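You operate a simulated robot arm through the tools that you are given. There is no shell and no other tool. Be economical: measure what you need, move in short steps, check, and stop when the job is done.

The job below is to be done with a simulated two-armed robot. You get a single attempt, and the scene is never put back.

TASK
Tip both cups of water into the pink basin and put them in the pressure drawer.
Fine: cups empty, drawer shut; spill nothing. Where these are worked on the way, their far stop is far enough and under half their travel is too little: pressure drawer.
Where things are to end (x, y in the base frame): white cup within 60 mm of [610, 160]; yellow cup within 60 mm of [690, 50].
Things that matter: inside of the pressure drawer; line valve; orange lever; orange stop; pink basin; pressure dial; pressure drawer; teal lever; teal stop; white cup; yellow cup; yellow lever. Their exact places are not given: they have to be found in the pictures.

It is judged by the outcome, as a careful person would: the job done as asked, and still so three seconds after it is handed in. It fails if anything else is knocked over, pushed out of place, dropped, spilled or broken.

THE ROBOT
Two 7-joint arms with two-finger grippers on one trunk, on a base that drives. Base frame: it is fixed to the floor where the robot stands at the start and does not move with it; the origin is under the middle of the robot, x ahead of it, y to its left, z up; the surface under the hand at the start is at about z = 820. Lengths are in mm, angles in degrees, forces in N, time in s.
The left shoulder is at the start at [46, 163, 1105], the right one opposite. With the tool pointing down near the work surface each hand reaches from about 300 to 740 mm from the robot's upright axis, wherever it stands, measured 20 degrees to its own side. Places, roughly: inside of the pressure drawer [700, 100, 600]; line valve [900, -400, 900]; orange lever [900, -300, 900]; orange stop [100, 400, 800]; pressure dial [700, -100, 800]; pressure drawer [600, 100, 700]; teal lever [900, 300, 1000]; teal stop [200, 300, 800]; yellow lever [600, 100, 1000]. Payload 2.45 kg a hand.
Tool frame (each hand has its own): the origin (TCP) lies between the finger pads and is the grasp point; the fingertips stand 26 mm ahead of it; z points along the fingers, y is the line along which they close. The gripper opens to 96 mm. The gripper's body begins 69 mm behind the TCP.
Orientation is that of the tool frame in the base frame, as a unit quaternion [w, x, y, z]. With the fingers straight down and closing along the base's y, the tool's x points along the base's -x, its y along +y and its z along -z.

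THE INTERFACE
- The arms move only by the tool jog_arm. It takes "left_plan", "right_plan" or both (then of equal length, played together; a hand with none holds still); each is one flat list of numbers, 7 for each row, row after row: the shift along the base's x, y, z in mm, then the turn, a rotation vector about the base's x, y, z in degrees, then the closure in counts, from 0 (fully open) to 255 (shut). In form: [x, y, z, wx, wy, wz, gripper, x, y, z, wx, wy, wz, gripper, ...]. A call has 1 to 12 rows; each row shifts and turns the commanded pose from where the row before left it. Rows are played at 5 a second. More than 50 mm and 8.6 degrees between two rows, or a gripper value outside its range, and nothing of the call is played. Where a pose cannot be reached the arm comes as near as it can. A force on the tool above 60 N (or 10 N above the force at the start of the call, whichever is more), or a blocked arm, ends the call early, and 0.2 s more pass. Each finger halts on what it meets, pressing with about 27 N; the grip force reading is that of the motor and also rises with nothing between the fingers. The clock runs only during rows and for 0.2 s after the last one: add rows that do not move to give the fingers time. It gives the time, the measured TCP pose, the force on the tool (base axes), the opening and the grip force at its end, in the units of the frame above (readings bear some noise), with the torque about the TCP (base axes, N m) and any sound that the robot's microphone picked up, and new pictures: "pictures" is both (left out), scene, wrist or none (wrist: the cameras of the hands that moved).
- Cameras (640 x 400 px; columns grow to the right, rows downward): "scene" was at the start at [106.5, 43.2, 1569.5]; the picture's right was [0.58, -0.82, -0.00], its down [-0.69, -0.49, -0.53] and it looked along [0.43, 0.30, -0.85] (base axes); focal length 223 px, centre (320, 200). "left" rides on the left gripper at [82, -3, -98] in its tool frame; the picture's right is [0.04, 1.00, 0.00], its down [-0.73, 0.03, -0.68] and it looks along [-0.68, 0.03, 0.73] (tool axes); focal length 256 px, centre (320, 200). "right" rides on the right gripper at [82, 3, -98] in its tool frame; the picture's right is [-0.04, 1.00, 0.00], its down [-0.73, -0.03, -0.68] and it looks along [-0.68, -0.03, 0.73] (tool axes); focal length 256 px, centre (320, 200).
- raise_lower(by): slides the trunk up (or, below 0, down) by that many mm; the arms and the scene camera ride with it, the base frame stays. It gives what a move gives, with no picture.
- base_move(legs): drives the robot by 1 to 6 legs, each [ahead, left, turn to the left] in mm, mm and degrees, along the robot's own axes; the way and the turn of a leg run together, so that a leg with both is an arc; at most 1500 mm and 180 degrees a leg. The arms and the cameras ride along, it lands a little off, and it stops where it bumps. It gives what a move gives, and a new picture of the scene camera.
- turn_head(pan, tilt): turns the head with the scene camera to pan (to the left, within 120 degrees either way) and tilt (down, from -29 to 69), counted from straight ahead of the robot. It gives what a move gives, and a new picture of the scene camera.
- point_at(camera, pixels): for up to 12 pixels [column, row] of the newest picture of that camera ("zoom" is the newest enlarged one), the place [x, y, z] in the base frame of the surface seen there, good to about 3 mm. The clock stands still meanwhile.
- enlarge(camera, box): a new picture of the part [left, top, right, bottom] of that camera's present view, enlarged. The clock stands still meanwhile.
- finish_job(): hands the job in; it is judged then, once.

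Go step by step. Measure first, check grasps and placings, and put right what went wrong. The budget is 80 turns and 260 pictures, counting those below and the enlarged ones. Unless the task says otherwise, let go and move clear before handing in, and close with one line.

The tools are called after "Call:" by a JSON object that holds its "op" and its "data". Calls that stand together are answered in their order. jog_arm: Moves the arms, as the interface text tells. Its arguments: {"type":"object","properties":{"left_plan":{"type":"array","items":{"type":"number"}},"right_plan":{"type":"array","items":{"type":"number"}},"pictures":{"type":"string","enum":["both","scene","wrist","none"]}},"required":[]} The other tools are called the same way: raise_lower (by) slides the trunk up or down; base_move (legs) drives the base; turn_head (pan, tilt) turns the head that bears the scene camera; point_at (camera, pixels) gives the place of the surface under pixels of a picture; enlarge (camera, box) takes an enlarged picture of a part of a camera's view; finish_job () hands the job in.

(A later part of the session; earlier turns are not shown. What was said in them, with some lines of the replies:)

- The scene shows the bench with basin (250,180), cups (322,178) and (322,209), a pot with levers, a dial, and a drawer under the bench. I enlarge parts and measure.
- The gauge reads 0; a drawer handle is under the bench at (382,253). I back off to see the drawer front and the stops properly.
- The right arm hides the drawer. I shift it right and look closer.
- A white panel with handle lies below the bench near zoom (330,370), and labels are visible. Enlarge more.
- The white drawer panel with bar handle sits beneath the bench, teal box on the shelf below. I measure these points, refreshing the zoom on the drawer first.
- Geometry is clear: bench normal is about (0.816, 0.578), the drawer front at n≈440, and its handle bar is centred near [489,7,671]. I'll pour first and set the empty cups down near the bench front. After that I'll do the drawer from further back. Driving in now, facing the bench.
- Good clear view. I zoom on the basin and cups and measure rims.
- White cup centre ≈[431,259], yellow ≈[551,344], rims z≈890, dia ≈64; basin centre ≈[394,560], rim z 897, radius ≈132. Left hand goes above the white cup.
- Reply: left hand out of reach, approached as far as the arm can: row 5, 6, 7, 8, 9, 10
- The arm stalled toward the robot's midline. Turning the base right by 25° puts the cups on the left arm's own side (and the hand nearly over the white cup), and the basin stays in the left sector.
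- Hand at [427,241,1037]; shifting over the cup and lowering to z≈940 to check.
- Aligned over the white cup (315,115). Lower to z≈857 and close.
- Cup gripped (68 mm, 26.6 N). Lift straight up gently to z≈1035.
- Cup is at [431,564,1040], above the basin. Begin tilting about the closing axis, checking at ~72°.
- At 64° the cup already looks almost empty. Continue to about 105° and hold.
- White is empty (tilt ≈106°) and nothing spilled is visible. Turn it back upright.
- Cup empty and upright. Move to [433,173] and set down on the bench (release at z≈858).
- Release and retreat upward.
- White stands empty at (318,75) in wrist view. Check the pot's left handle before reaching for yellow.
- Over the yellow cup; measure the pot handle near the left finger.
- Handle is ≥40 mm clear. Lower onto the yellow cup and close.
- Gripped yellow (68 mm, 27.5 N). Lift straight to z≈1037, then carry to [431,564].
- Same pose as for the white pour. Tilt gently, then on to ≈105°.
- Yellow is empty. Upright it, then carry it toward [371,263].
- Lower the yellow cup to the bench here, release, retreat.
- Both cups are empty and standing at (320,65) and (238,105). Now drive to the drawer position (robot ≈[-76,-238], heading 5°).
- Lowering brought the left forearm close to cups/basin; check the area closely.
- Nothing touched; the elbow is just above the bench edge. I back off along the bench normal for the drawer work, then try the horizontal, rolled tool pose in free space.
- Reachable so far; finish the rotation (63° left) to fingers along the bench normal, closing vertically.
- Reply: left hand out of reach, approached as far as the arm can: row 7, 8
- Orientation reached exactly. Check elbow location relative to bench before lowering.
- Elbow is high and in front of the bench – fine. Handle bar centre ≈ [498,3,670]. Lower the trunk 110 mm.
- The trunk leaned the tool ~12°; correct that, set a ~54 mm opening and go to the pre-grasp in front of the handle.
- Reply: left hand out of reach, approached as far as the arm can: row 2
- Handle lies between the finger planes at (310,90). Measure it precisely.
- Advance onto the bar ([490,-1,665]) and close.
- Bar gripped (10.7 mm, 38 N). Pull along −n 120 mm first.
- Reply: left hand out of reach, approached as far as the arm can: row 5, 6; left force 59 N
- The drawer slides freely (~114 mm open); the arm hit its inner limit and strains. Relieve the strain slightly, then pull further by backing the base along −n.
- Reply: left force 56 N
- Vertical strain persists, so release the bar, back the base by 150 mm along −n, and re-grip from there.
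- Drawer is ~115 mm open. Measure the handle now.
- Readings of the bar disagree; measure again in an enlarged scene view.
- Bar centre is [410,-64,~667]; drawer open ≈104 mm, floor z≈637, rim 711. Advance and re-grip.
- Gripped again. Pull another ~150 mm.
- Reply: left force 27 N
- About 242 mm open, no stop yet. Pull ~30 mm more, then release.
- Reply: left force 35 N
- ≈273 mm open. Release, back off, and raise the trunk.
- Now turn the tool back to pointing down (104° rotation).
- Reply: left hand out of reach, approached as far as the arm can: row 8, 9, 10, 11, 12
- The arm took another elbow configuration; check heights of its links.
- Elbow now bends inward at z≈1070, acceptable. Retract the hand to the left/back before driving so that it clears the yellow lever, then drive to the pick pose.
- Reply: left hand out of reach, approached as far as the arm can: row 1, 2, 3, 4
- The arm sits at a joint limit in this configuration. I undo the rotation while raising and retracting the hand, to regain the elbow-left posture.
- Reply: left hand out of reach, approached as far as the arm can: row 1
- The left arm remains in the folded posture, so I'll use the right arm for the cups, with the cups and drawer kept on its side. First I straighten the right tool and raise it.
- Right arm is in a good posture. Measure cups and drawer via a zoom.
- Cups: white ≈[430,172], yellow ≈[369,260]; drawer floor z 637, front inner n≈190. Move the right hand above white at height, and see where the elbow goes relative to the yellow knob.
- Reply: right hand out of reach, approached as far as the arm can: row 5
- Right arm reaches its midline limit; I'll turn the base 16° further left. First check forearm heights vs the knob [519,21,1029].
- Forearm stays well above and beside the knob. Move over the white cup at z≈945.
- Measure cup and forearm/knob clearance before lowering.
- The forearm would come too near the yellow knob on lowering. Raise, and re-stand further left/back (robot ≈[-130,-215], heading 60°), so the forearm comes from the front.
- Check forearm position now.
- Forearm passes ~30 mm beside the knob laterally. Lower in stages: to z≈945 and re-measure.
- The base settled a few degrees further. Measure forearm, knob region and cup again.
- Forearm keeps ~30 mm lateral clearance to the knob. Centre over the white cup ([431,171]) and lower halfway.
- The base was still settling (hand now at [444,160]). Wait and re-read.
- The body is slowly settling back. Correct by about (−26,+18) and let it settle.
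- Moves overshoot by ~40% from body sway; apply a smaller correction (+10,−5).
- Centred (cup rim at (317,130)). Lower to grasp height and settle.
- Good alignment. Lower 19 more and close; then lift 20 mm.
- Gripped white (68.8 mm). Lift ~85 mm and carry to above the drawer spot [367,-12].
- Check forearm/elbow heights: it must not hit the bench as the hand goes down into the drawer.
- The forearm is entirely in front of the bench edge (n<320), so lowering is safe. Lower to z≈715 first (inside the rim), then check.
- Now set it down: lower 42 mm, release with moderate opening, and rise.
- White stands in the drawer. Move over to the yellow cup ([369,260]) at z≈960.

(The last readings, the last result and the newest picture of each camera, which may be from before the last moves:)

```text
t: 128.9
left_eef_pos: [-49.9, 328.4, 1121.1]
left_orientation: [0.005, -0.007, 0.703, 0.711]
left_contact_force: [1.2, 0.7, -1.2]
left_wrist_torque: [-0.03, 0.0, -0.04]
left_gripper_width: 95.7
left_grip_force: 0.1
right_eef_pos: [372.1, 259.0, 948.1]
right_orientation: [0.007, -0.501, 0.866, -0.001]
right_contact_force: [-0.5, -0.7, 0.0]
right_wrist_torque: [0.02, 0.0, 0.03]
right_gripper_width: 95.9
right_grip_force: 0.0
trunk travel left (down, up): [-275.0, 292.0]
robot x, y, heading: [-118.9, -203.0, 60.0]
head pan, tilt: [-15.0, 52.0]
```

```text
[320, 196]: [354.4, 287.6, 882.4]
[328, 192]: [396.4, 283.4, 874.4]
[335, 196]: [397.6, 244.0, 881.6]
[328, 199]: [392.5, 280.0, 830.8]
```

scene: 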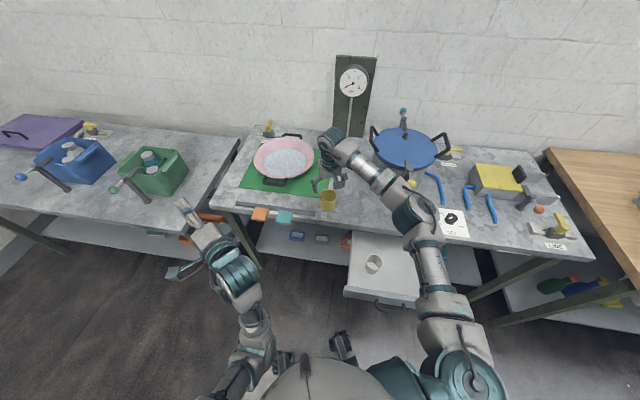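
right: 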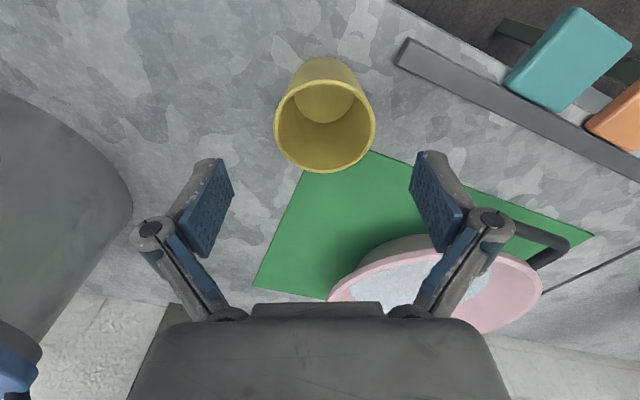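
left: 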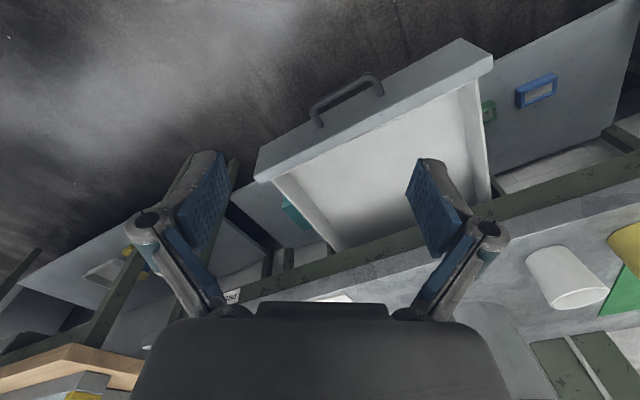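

Cup at (325,125): shift (−4,+2), lower to z≈859 and grip.

Call:
{"op": "jog_arm", "data": {"right_plan": [-4, 2, -20, 0, 0, 0, 0, 0, 0, -25, 0, 0, 0, 0, 0, 0, -25, 0, 0, 0, 0, 0, 0, -19, 0, 0, 0, 0, 0, 0, 0, 0, 0, 0, 0, 0, 0, 0, 0, 0, 0, 70, 0, 0, 0, 0, 0, 0, 140, 0, 0, 0, 0, 0, 0, 200, 0, 0, 0, 0, 0, 0, 200, 0, 0, 0, 0, 0, 0, 200], "pictures": "wrist"}}

```text
t: 131.1
left_eef_pos: [-50.9, 327.7, 1120.8]
left_orientation: [0.004, -0.007, 0.703, 0.711]
left_contact_force: [0.5, -0.4, -0.5]
left_wrist_torque: [0.02, 0.03, -0.02]
left_gripper_width: 95.9
left_grip_force: 0.1
right_eef_pos: [367.6, 259.6, 857.9]
right_orientation: [0.007, -0.502, 0.865, -0.001]
right_contact_force: [-0.9, 0.4, -0.1]
right_wrist_torque: [-0.03, 0.02, 0.04]
right_gripper_width: 67.9
right_grip_force: 26.8
trunk travel left (down, up): [-275.0, 292.0]
robot x, y, heading: [-122.8, -197.8, 60.1]
head pan, tilt: [-15.0, 52.0]
```

right: 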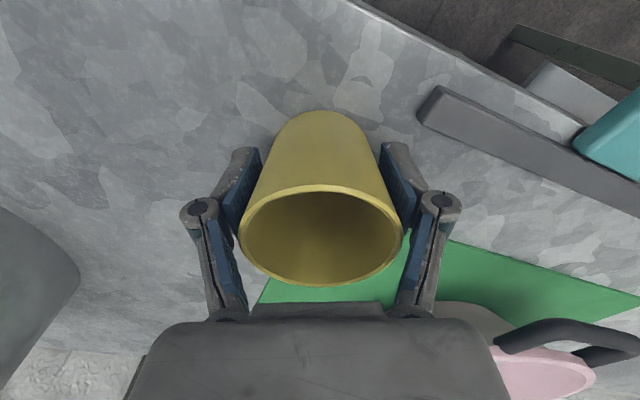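

Gripped yellow. Lift and carry back over the drawer, then on towards [445,-123].

Call:
{"op": "jog_arm", "data": {"right_plan": [0, 0, 25, 0, 0, 0, 200, 0, 0, 35, 0, 0, 0, 200, 0, 0, 35, 0, 0, 0, 200, -2, -42, 0, 0, 0, 0, 200, -2, -46, 0, 0, 0, 0, 200, -2, -46, 0, 0, 0, 0, 200, 0, -46, 0, 0, 0, 0, 200, 0, -46, 0, 0, 0, 0, 200, 10, -44, 0, 0, 0, 0, 200, 25, -38, 0, 0, 0, 0, 200, 25, -37, 0, 0, 0, 0, 200, 23, -37, 0, 0, 0, 0, 200]}}

```text
t: 133.7
left_eef_pos: [-51.2, 327.2, 1122.0]
left_orientation: [0.004, -0.008, 0.702, 0.712]
left_contact_force: [0.0, -0.4, 0.4]
left_wrist_torque: [0.01, -0.04, 0.03]
left_gripper_width: 96.0
left_grip_force: 0.1
right_eef_pos: [444.4, -125.9, 950.6]
right_orientation: [0.007, -0.502, 0.865, -0.002]
right_contact_force: [-0.6, 0.4, -0.6]
right_wrist_torque: [0.02, 0.02, -0.02]
right_gripper_width: 68.0
right_grip_force: 26.6
trunk travel left (down, up): [-275.0, 292.0]
robot x, y, heading: [-119.7, -202.3, 60.1]
head pan, tilt: [-15.0, 52.0]
```

scene: 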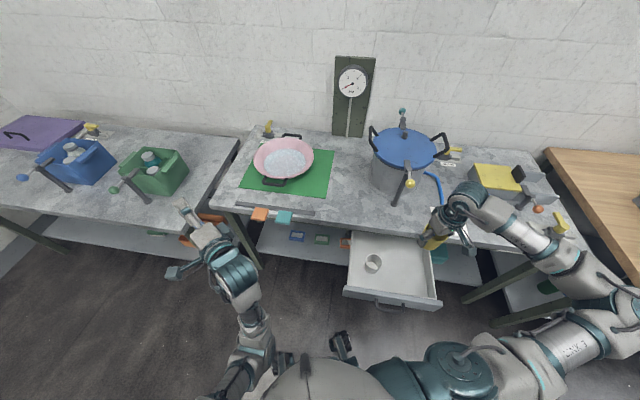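
right: 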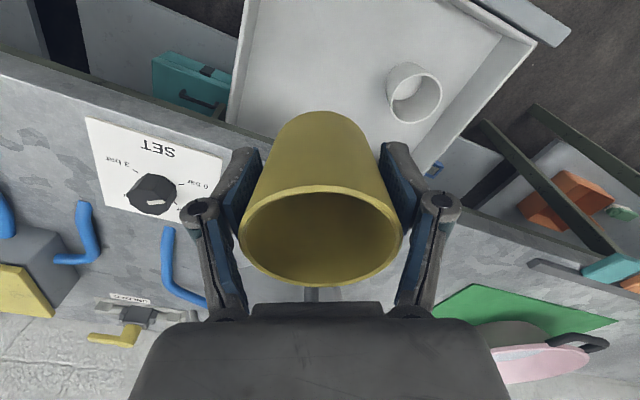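

Reached. Check forearm location relative to the bench edge.

Call:
{"op": "point_at", "data": {"camera": "scene", "pixels": [[475, 200], [525, 235], [565, 262], [600, 285], [520, 222]]}}

```text
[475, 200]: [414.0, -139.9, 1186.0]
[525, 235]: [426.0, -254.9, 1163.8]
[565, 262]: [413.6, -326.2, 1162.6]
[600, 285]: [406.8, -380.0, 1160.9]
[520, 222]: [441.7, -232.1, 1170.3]
```

All in front of the bench. Lower the yellow cup into the drawer.

Call:
{"op": "jog_arm", "data": {"right_plan": [1, 2, -40, 0, 0, 0, 200, 0, 0, -40, 0, 0, 0, 200, 0, 0, -40, 0, 0, 0, 200, 0, 0, -40, 0, 0, 0, 200, 0, 0, -40, 0, 0, 0, 200, 0, 0, -30, 0, 0, 0, 200, 0, 0, -20, 0, 0, 0, 200, 0, 0, -15, 0, 0, 0, 200, 0, 0, -7, 0, 0, 0, 200, 0, 0, 0, 0, 0, 0, 200]}}

```text
t: 135.9
left_eef_pos: [-50.6, 328.1, 1122.4]
left_orientation: [0.005, -0.006, 0.703, 0.711]
left_contact_force: [-0.8, 0.0, -0.1]
left_wrist_torque: [0.01, 0.0, -0.03]
left_gripper_width: 96.2
left_grip_force: 0.1
right_eef_pos: [445.2, -121.7, 675.0]
right_orientation: [0.005, -0.502, 0.865, -0.002]
right_contact_force: [-0.1, -0.3, -1.0]
right_wrist_torque: [0.02, -0.01, 0.0]
right_gripper_width: 68.2
right_grip_force: 27.0
trunk travel left (down, up): [-275.0, 292.0]
robot x, y, heading: [-123.9, -204.4, 59.9]
head pan, tilt: [-15.0, 52.0]
```

scene: 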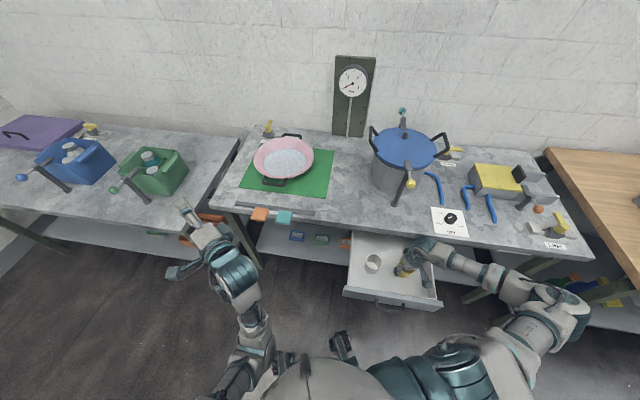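
right: 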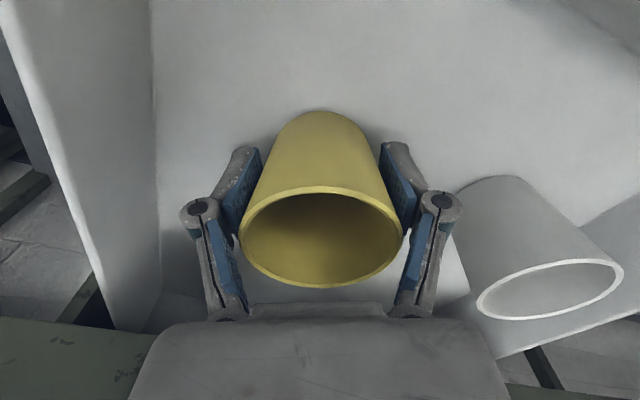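

On the floor of the drawer (z 675). Release and rise.

Call:
{"op": "jog_arm", "data": {"right_plan": [0, 0, 0, 0, 0, 0, 140, 0, 0, 0, 0, 0, 0, 70, 0, 0, 0, 0, 0, 0, 25, 0, 0, 0, 0, 0, 0, 25, 0, 0, 25, 0, 0, 0, 25, 0, 0, 35, 0, 0, 0, 25, 0, 0, 45, 0, 0, 0, 25, 0, 0, 45, 0, 0, 0, 25, 0, 0, 45, 0, 0, 0, 25, 0, 0, 45, 0, 0, 0, 25, 0, 0, 0, 0, 0, 0, 25]}}

Call:
{"op": "enlarge", "data": {"camera": "scene", "box": [320, 210, 460, 320]}}

```text
t: 138.3
left_eef_pos: [-51.1, 329.2, 1120.2]
left_orientation: [0.004, -0.006, 0.703, 0.711]
left_contact_force: [0.0, 0.0, -0.2]
left_wrist_torque: [0.02, 0.01, 0.01]
left_gripper_width: 95.7
left_grip_force: 0.1
right_eef_pos: [447.3, -123.1, 914.7]
right_orientation: [0.006, -0.502, 0.865, -0.001]
right_contact_force: [0.2, 0.3, -0.5]
right_wrist_torque: [0.02, 0.02, 0.03]
right_gripper_width: 86.8
right_grip_force: 0.2
trunk travel left (down, up): [-275.0, 292.0]
robot x, y, heading: [-121.5, -203.8, 60.2]
head pan, tilt: [-15.0, 52.0]
```

scene: 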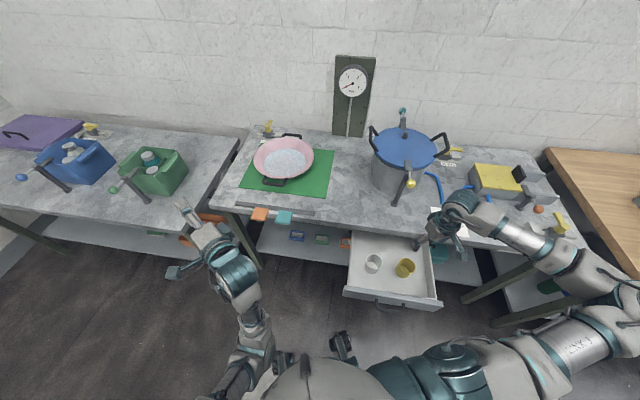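
right: 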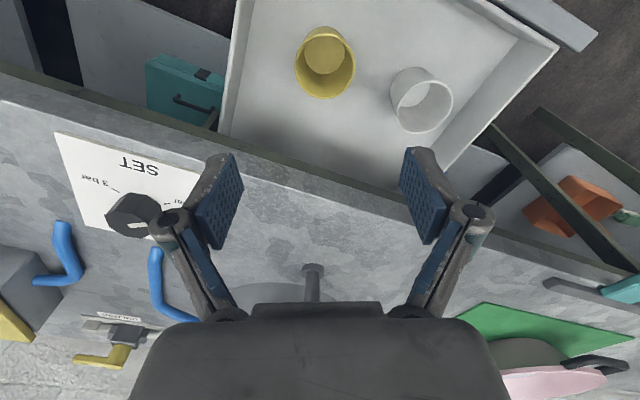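

```text
3.64 times, centred on (390, 265) of scene
5 turns are left
```

zoom: 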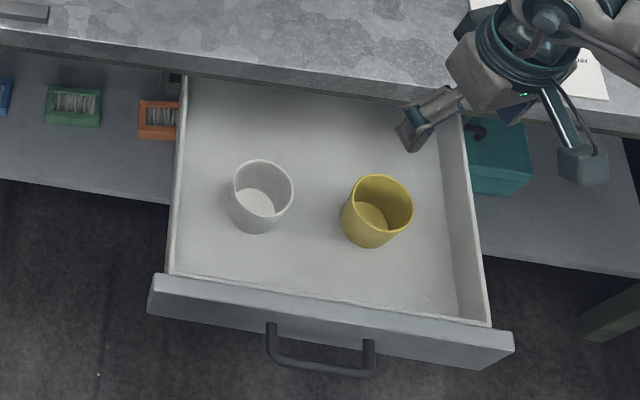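

Both cups stand in the drawer and only 5 turns are left. I back off, pitch the closed right gripper forward, and bring it in front of the handle bar ready to push.

Call:
{"op": "base_move", "data": {"legs": [[-403, -56, 0]]}}

Call:
{"op": "jog_arm", "data": {"right_plan": [-6, 8.7, -20.5, 0, 0, -8.3, 255, -6, 8.7, -20.5, 0, 0, -8.3, 255, -6, 8.7, -20.5, 0, 0, -8.2, 255, -6, 8.7, -20.5, 4.81, -6.8, 0, 255, -6, 8.7, -20.5, 4.81, -6.8, 0, 255, -6, 8.7, -20.5, 4.81, -6.8, 0, 255, -6, 8.7, -20.5, 4.81, -6.8, 0, 255, -6, 8.7, -20.5, 4.81, -6.8, 0, 255, -6, 8.7, -20.5, 4.81, -6.8, 0, 255, -6, 8.7, -20.5, 4.81, -6.8, 0, 255, -6, 8.7, -20.5, 4.81, -6.8, 0, 255, -6, 8.7, -16.5, 4.81, -6.8, 0, 255], "pictures": "none"}}

Call:
{"op": "jog_arm", "data": {"right_plan": [0, 0, 0, 0, 0, 0, 255, 0, 0, 0, 0, 0, 0, 255, 0, 0, 0, 0, 0, 0, 255, 0, 0, 0, 0, 0, 0, 255, 0, 0, 0, 0, 0, 0, 255]}}

```text
t: 140.8
left_eef_pos: [-205.6, -57.9, 1121.5]
left_orientation: [0.006, -0.005, 0.703, 0.711]
left_contact_force: [-0.1, 0.8, -0.3]
left_wrist_torque: [-0.05, 0.02, 0.02]
left_gripper_width: 96.1
left_grip_force: 0.0
right_eef_pos: [290.0, -512.8, 915.7]
right_orientation: [0.007, -0.5, 0.866, -0.002]
right_contact_force: [1.0, 0.7, 0.5]
right_wrist_torque: [-0.04, 0.04, -0.01]
right_gripper_width: 86.6
right_grip_force: 0.0
trunk travel left (down, up): [-275.0, 292.0]
robot x, y, heading: [-282.0, -588.9, 60.0]
head pan, tilt: [-15.0, 52.0]
```

scene: 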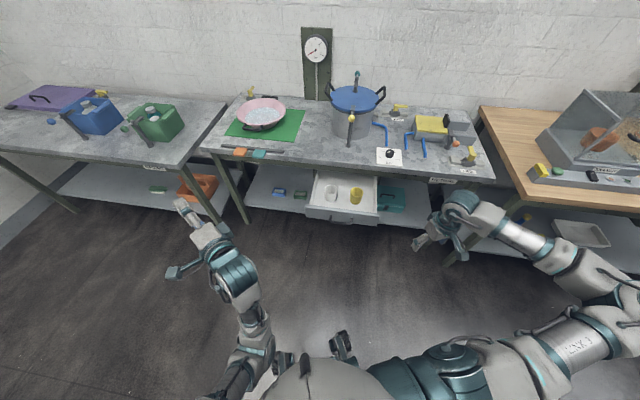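

```text
t: 143.4
left_eef_pos: [-209.3, -58.9, 1122.3]
left_orientation: [0.007, -0.006, 0.703, 0.712]
left_contact_force: [0.3, -0.5, 0.7]
left_wrist_torque: [0.01, -0.03, 0.0]
left_gripper_width: 95.9
left_grip_force: 0.1
right_eef_pos: [242.4, -448.0, 769.5]
right_orientation: [0.303, -0.284, 0.905, 0.09]
right_contact_force: [-0.2, 0.8, -0.2]
right_wrist_torque: [0.01, 0.01, -0.03]
right_gripper_width: 0.1
right_grip_force: 27.9
right hand out of reach, approached as far as the arm can: row 8, 9, 10, 11, 12
trunk travel left (down, up): [-275.0, 292.0]
robot x, y, heading: [-280.2, -588.3, 60.0]
head pan, tilt: [-15.0, 52.0]
```

```text
t: 144.6
left_eef_pos: [-208.6, -58.8, 1123.0]
left_orientation: [0.007, -0.006, 0.703, 0.711]
left_contact_force: [-0.2, 0.8, 1.7]
left_wrist_torque: [-0.01, 0.03, 0.0]
left_gripper_width: 95.9
left_grip_force: 0.1
right_eef_pos: [243.0, -446.8, 768.6]
right_orientation: [0.301, -0.285, 0.906, 0.09]
right_contact_force: [-1.0, -0.3, 0.5]
right_wrist_torque: [0.0, 0.01, 0.02]
right_gripper_width: 0.0
right_grip_force: 26.8
trunk travel left (down, up): [-275.0, 292.0]
robot x, y, heading: [-276.9, -587.2, 60.1]
head pan, tilt: [-15.0, 52.0]
4 turns are left
```

scene: 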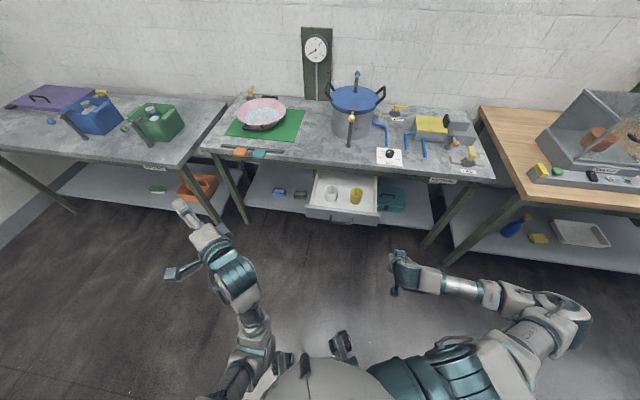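
right: 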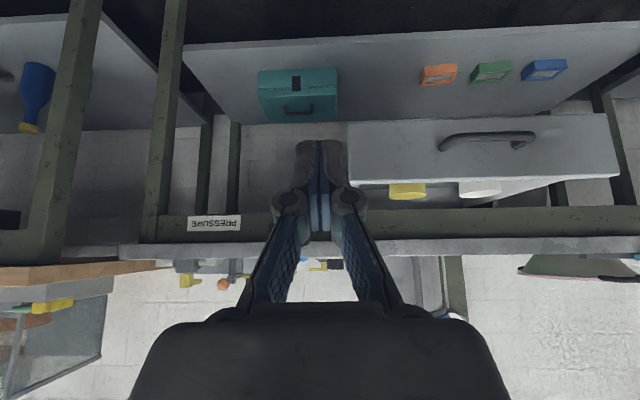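

The tool is aligned with n and pitched 35°, which suffices to push on the bar. Extend and lower the hand to z≈668, then shift the base sideways to line up with the handle (d≈285).

Call:
{"op": "jog_arm", "data": {"right_plan": [16, 12, -20, 0, 0, 0, 255, 16, 12, -20, 0, 0, 0, 255, 16, 12, -20, 0, 0, 0, 255, 16, 12, -20, 0, 0, 0, 255, 16, 12, -20, 0, 0, 0, 255, 0, 0, 0, 0, 0, 0, 255], "pictures": "none"}}

Call:
{"op": "base_move", "data": {"legs": [[92, 200, 0]]}}

Call:
{"op": "jog_arm", "data": {"right_plan": [0, 0, 0, 0, 0, 0, 255, 0, 0, 0, 0, 0, 0, 255, 0, 0, 0, 0, 0, 0, 255, 0, 0, 0, 0, 0, 0, 255, 0, 0, 0, 0, 0, 0, 255]}}

Call:
{"op": "enlarge", "data": {"camera": "scene", "box": [280, 130, 480, 290]}}

```text
t: 146.0
left_eef_pos: [-209.2, -60.3, 1122.4]
left_orientation: [0.008, -0.007, 0.703, 0.711]
left_contact_force: [-0.2, -0.5, -0.5]
left_wrist_torque: [-0.01, 0.0, -0.02]
left_gripper_width: 95.8
left_grip_force: 0.2
right_eef_pos: [322.6, -388.4, 668.3]
right_orientation: [0.303, -0.284, 0.905, 0.09]
right_contact_force: [-0.3, 0.5, 0.1]
right_wrist_torque: [-0.01, -0.04, 0.02]
right_gripper_width: 0.0
right_grip_force: 27.1
trunk travel left (down, up): [-275.0, 292.0]
robot x, y, heading: [-274.5, -591.3, 60.0]
head pan, tilt: [-15.0, 52.0]
```

```text
t: 147.8
left_eef_pos: [-336.6, 121.9, 1122.4]
left_orientation: [0.007, -0.003, 0.702, 0.712]
left_contact_force: [0.1, 0.3, 0.0]
left_wrist_torque: [0.0, 0.03, 0.02]
left_gripper_width: 95.9
left_grip_force: 0.0
right_eef_pos: [193.5, -210.1, 666.8]
right_orientation: [0.302, -0.282, 0.906, 0.09]
right_contact_force: [0.0, -0.2, -0.1]
right_wrist_torque: [-0.04, 0.03, 0.02]
right_gripper_width: 0.0
right_grip_force: 27.0
trunk travel left (down, up): [-275.0, 292.0]
robot x, y, heading: [-409.3, -407.8, 59.6]
head pan, tilt: [-15.0, 52.0]
```

scene: 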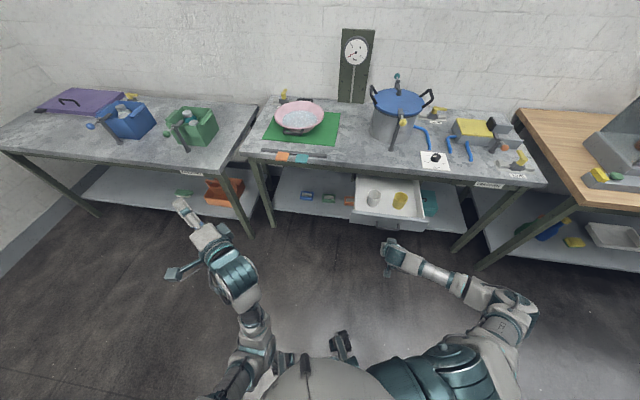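

```text
t: 148.9
left_eef_pos: [-340.1, 121.4, 1122.9]
left_orientation: [0.008, -0.004, 0.703, 0.711]
left_contact_force: [0.3, 0.3, 0.0]
left_wrist_torque: [-0.01, 0.01, -0.02]
left_gripper_width: 96.0
left_grip_force: 0.1
right_eef_pos: [190.9, -209.5, 669.5]
right_orientation: [0.303, -0.283, 0.906, 0.09]
right_contact_force: [0.5, 0.9, -1.0]
right_wrist_torque: [-0.01, -0.02, -0.04]
right_gripper_width: 0.1
right_grip_force: 26.8
trunk travel left (down, up): [-275.0, 292.0]
robot x, y, heading: [-416.3, -407.0, 59.5]
head pan, tilt: [-15.0, 52.0]
```

scene: 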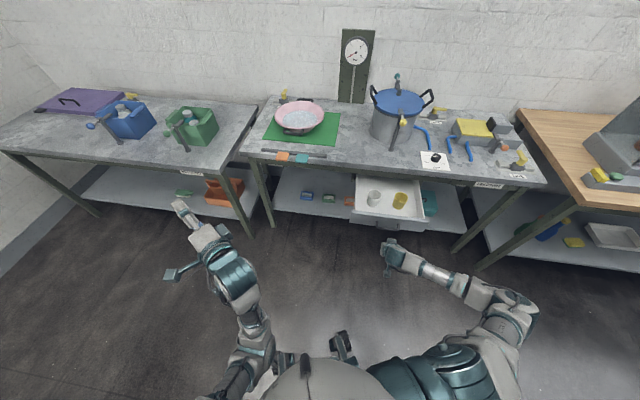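
right: 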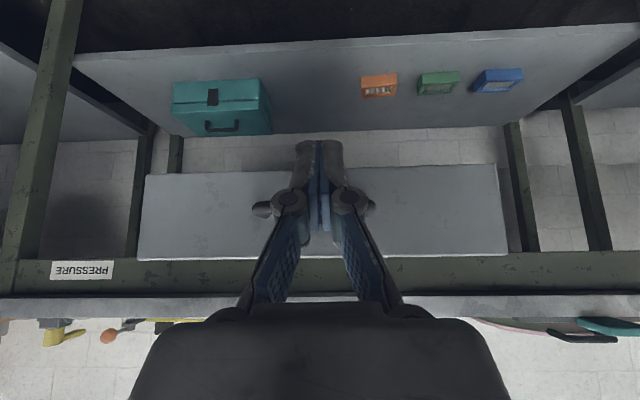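

```text
2.50 times, centred on (380, 210) of scene
3 turns are left
```

zoom: 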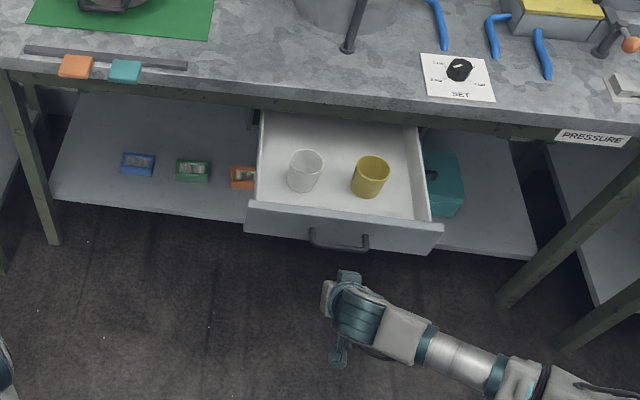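

Fingers sit at z≈669 right before the handle's middle (d≈281). Push gently: base in short legs along n, then the arm finishes until the drawer stops.

Call:
{"op": "base_move", "data": {"legs": [[63.8, -28.7, 0], [32.8, -14.8, 0], [32.8, -14.8, 0], [32.8, -14.8, 0], [32.8, -14.8, 0], [32.8, -14.8, 0]]}}

Call:
{"op": "jog_arm", "data": {"right_plan": [6, 4.3, 0, 0, 0, 0, 255, 9.8, 7, 0, 0, 0, 0, 255, 9.8, 7, 0, 0, 0, 0, 255, 9.8, 7, 0, 0, 0, 0, 255, 9.8, 7, 0, 0, 0, 0, 255, 9.8, 7, 0, 0, 0, 0, 255, 9.8, 7, 0, 0, 0, 0, 255, 9.8, 7, 0, 0, 0, 0, 255, 9.8, 7, 0, 0, 0, 0, 255, 9.8, 7, 0, 0, 0, 0, 255, 6, 4.3, 0, 0, 0, 0, 255]}}

Call:
{"op": "enlarge", "data": {"camera": "scene", "box": [260, 130, 500, 320]}}

Call:
{"op": "point_at", "data": {"camera": "zoom", "pixels": [[200, 180], [240, 190], [280, 200], [320, 190], [360, 200], [400, 190], [320, 230], [280, 240], [240, 230], [360, 230], [400, 230], [280, 170]]}}

```text
t: 152.3
left_eef_pos: [-138.8, 267.3, 1122.9]
left_orientation: [0.009, -0.006, 0.702, 0.712]
left_contact_force: [-0.9, 0.7, 0.1]
left_wrist_torque: [0.05, 0.01, 0.02]
left_gripper_width: 95.8
left_grip_force: 0.1
right_eef_pos: [392.4, -63.6, 670.1]
right_orientation: [0.304, -0.283, 0.905, 0.091]
right_contact_force: [-0.7, 0.8, 0.9]
right_wrist_torque: [-0.01, -0.01, -0.03]
right_gripper_width: 0.3
right_grip_force: 28.7
trunk travel left (down, up): [-275.0, 292.0]
robot x, y, heading: [-204.8, -261.7, 59.4]
head pan, tilt: [-15.0, 52.0]
```

scene: 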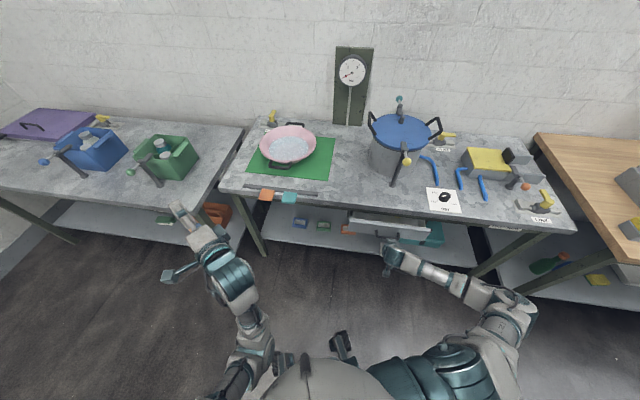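

```text
t: 154.5
left_eef_pos: [-146.7, 267.6, 1123.0]
left_orientation: [0.011, -0.008, 0.702, 0.712]
left_contact_force: [-0.1, 0.2, -1.2]
left_wrist_torque: [0.04, -0.01, 0.03]
left_gripper_width: 96.1
left_grip_force: 0.0
right_eef_pos: [471.1, -0.7, 663.1]
right_orientation: [0.296, -0.286, 0.908, 0.084]
right_contact_force: [-1.5, -0.1, -0.9]
right_wrist_torque: [0.06, -0.07, 0.0]
right_gripper_width: 5.8
right_grip_force: 29.1
trunk travel left (down, up): [-275.0, 292.0]
robot x, y, heading: [-209.7, -263.4, 59.5]
head pan, tilt: [-15.0, 52.0]
stopped in row 11 (right hand): the force on the tool passed its limit at 65 N (the readings are from after the stop); the commanded pose is now the measured one
```

scene: 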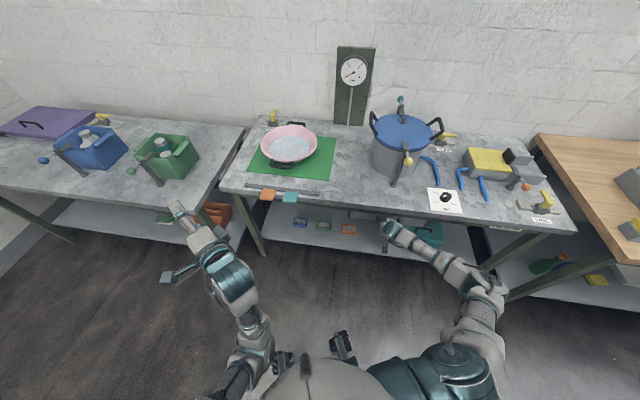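
right: 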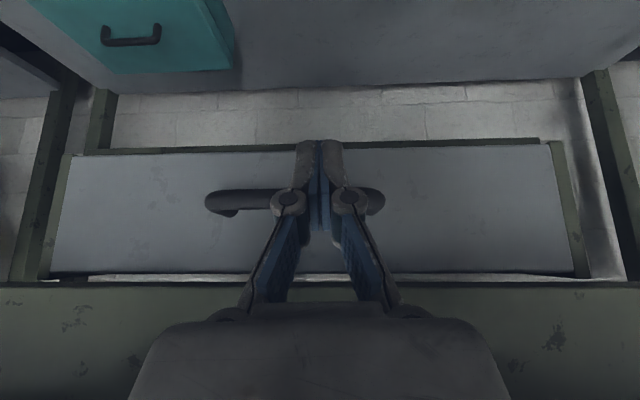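

```text
2.11 times, centred on (380, 225) of scene
```

zoom: 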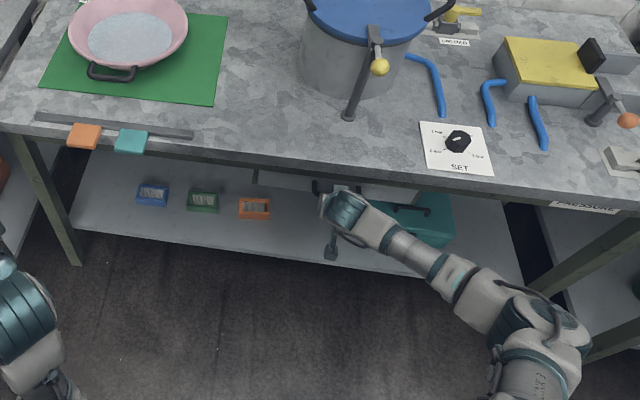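

```text
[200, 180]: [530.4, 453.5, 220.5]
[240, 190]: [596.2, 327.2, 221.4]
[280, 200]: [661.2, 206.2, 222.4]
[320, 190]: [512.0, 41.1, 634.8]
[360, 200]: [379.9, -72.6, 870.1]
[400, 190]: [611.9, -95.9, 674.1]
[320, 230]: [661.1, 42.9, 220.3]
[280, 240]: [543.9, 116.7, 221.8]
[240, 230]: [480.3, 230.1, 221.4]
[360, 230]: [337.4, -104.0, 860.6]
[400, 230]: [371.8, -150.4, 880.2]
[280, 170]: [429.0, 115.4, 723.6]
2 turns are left
```

The drawer hit its stop at 65 N and its face is at n≈442 (439.7 when shut at the start), so it is closed. Retreat the hand straight back, then the base, and verify.

Call:
{"op": "jog_arm", "data": {"right_plan": [-6, -4.3, 0, 0, 0, 0, 255, -9.8, -7, 0, 0, 0, 0, 255, -16, -11.5, 0, 0, 0, 0, 255, -16, -11.5, 0, 0, 0, 0, 255, -16, -11.5, 0, 0, 0, 0, 255, -16, -11.5, 0, 0, 0, 0, 255, 0, 0, 0, 0, 0, 0, 255], "pictures": "none"}}

Call:
{"op": "base_move", "data": {"legs": [[-180, 80, 0]]}}

Call:
{"op": "enlarge", "data": {"camera": "scene", "box": [320, 150, 460, 260]}}

Call:
{"op": "point_at", "data": {"camera": "scene", "pixels": [[365, 204], [372, 206], [380, 206], [390, 207], [400, 208], [410, 209], [420, 210], [385, 203], [400, 204], [370, 201]]}}

```text
t: 156.1
left_eef_pos: [-148.6, 267.4, 1123.6]
left_orientation: [0.012, -0.008, 0.702, 0.712]
left_contact_force: [0.8, -1.0, 0.6]
left_wrist_torque: [0.0, 0.0, 0.0]
left_gripper_width: 96.1
left_grip_force: 0.2
right_eef_pos: [391.7, -57.4, 665.5]
right_orientation: [0.297, -0.286, 0.907, 0.085]
right_contact_force: [0.0, 0.2, 0.1]
right_wrist_torque: [-0.01, 0.04, 0.0]
right_gripper_width: 0.0
right_grip_force: 28.5
trunk travel left (down, up): [-275.0, 292.0]
robot x, y, heading: [-211.2, -260.7, 59.6]
head pan, tilt: [-15.0, 52.0]
```

```text
t: 157.7
left_eef_pos: [-307.3, 151.2, 1124.5]
left_orientation: [0.012, -0.007, 0.703, 0.712]
left_contact_force: [-0.2, 0.7, 0.4]
left_wrist_torque: [-0.01, 0.01, -0.01]
left_gripper_width: 96.1
left_grip_force: 0.1
right_eef_pos: [233.2, -174.1, 664.7]
right_orientation: [0.297, -0.285, 0.907, 0.085]
right_contact_force: [0.0, 0.4, -0.6]
right_wrist_torque: [0.03, 0.01, 0.01]
right_gripper_width: 0.2
right_grip_force: 28.2
trunk travel left (down, up): [-275.0, 292.0]
robot x, y, heading: [-368.0, -376.7, 59.7]
head pan, tilt: [-15.0, 52.0]
```

scene: 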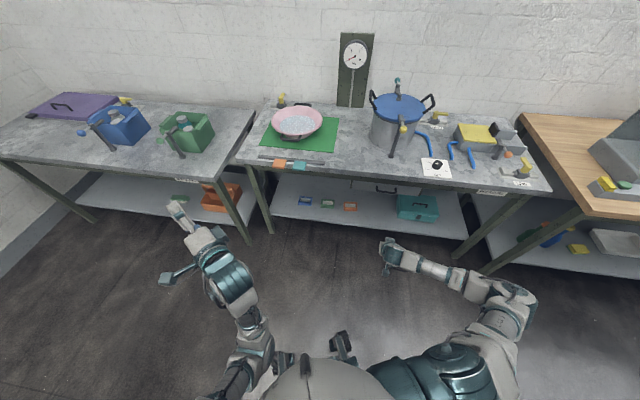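

```text
3.64 times, centred on (390, 205) of scene
```

zoom: 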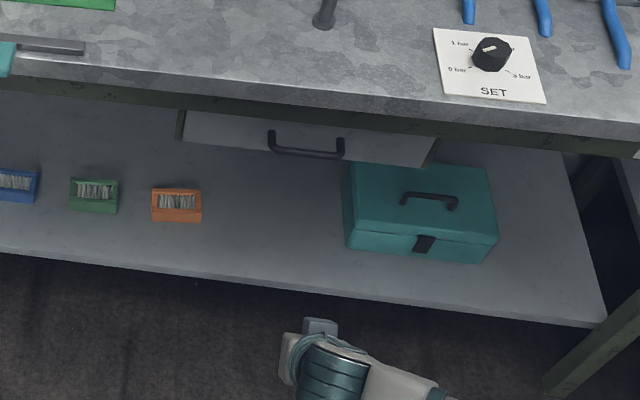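

```text
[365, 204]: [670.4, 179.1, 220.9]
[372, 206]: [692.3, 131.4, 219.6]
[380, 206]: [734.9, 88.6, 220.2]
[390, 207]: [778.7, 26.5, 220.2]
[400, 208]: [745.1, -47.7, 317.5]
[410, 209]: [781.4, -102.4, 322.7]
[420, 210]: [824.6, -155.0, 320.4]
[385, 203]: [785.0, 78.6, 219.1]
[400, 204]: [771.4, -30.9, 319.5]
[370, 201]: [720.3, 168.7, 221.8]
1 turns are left
```

The zoom shows the drawer face flush under the bench as it was at the start, both hands clear, and the basin and bench items undisturbed. Handing in.

Call:
{"op": "finish_job", "data": {}}

```text
The job is handed in.
```

Both cups were emptied into the pink basin with no spill visible, stood upright in the pressure drawer, and the drawer was pushed shut to its stop. The cups' final spots were worked out from where I set them, about 25–30 mm from target, and not seen after closing.
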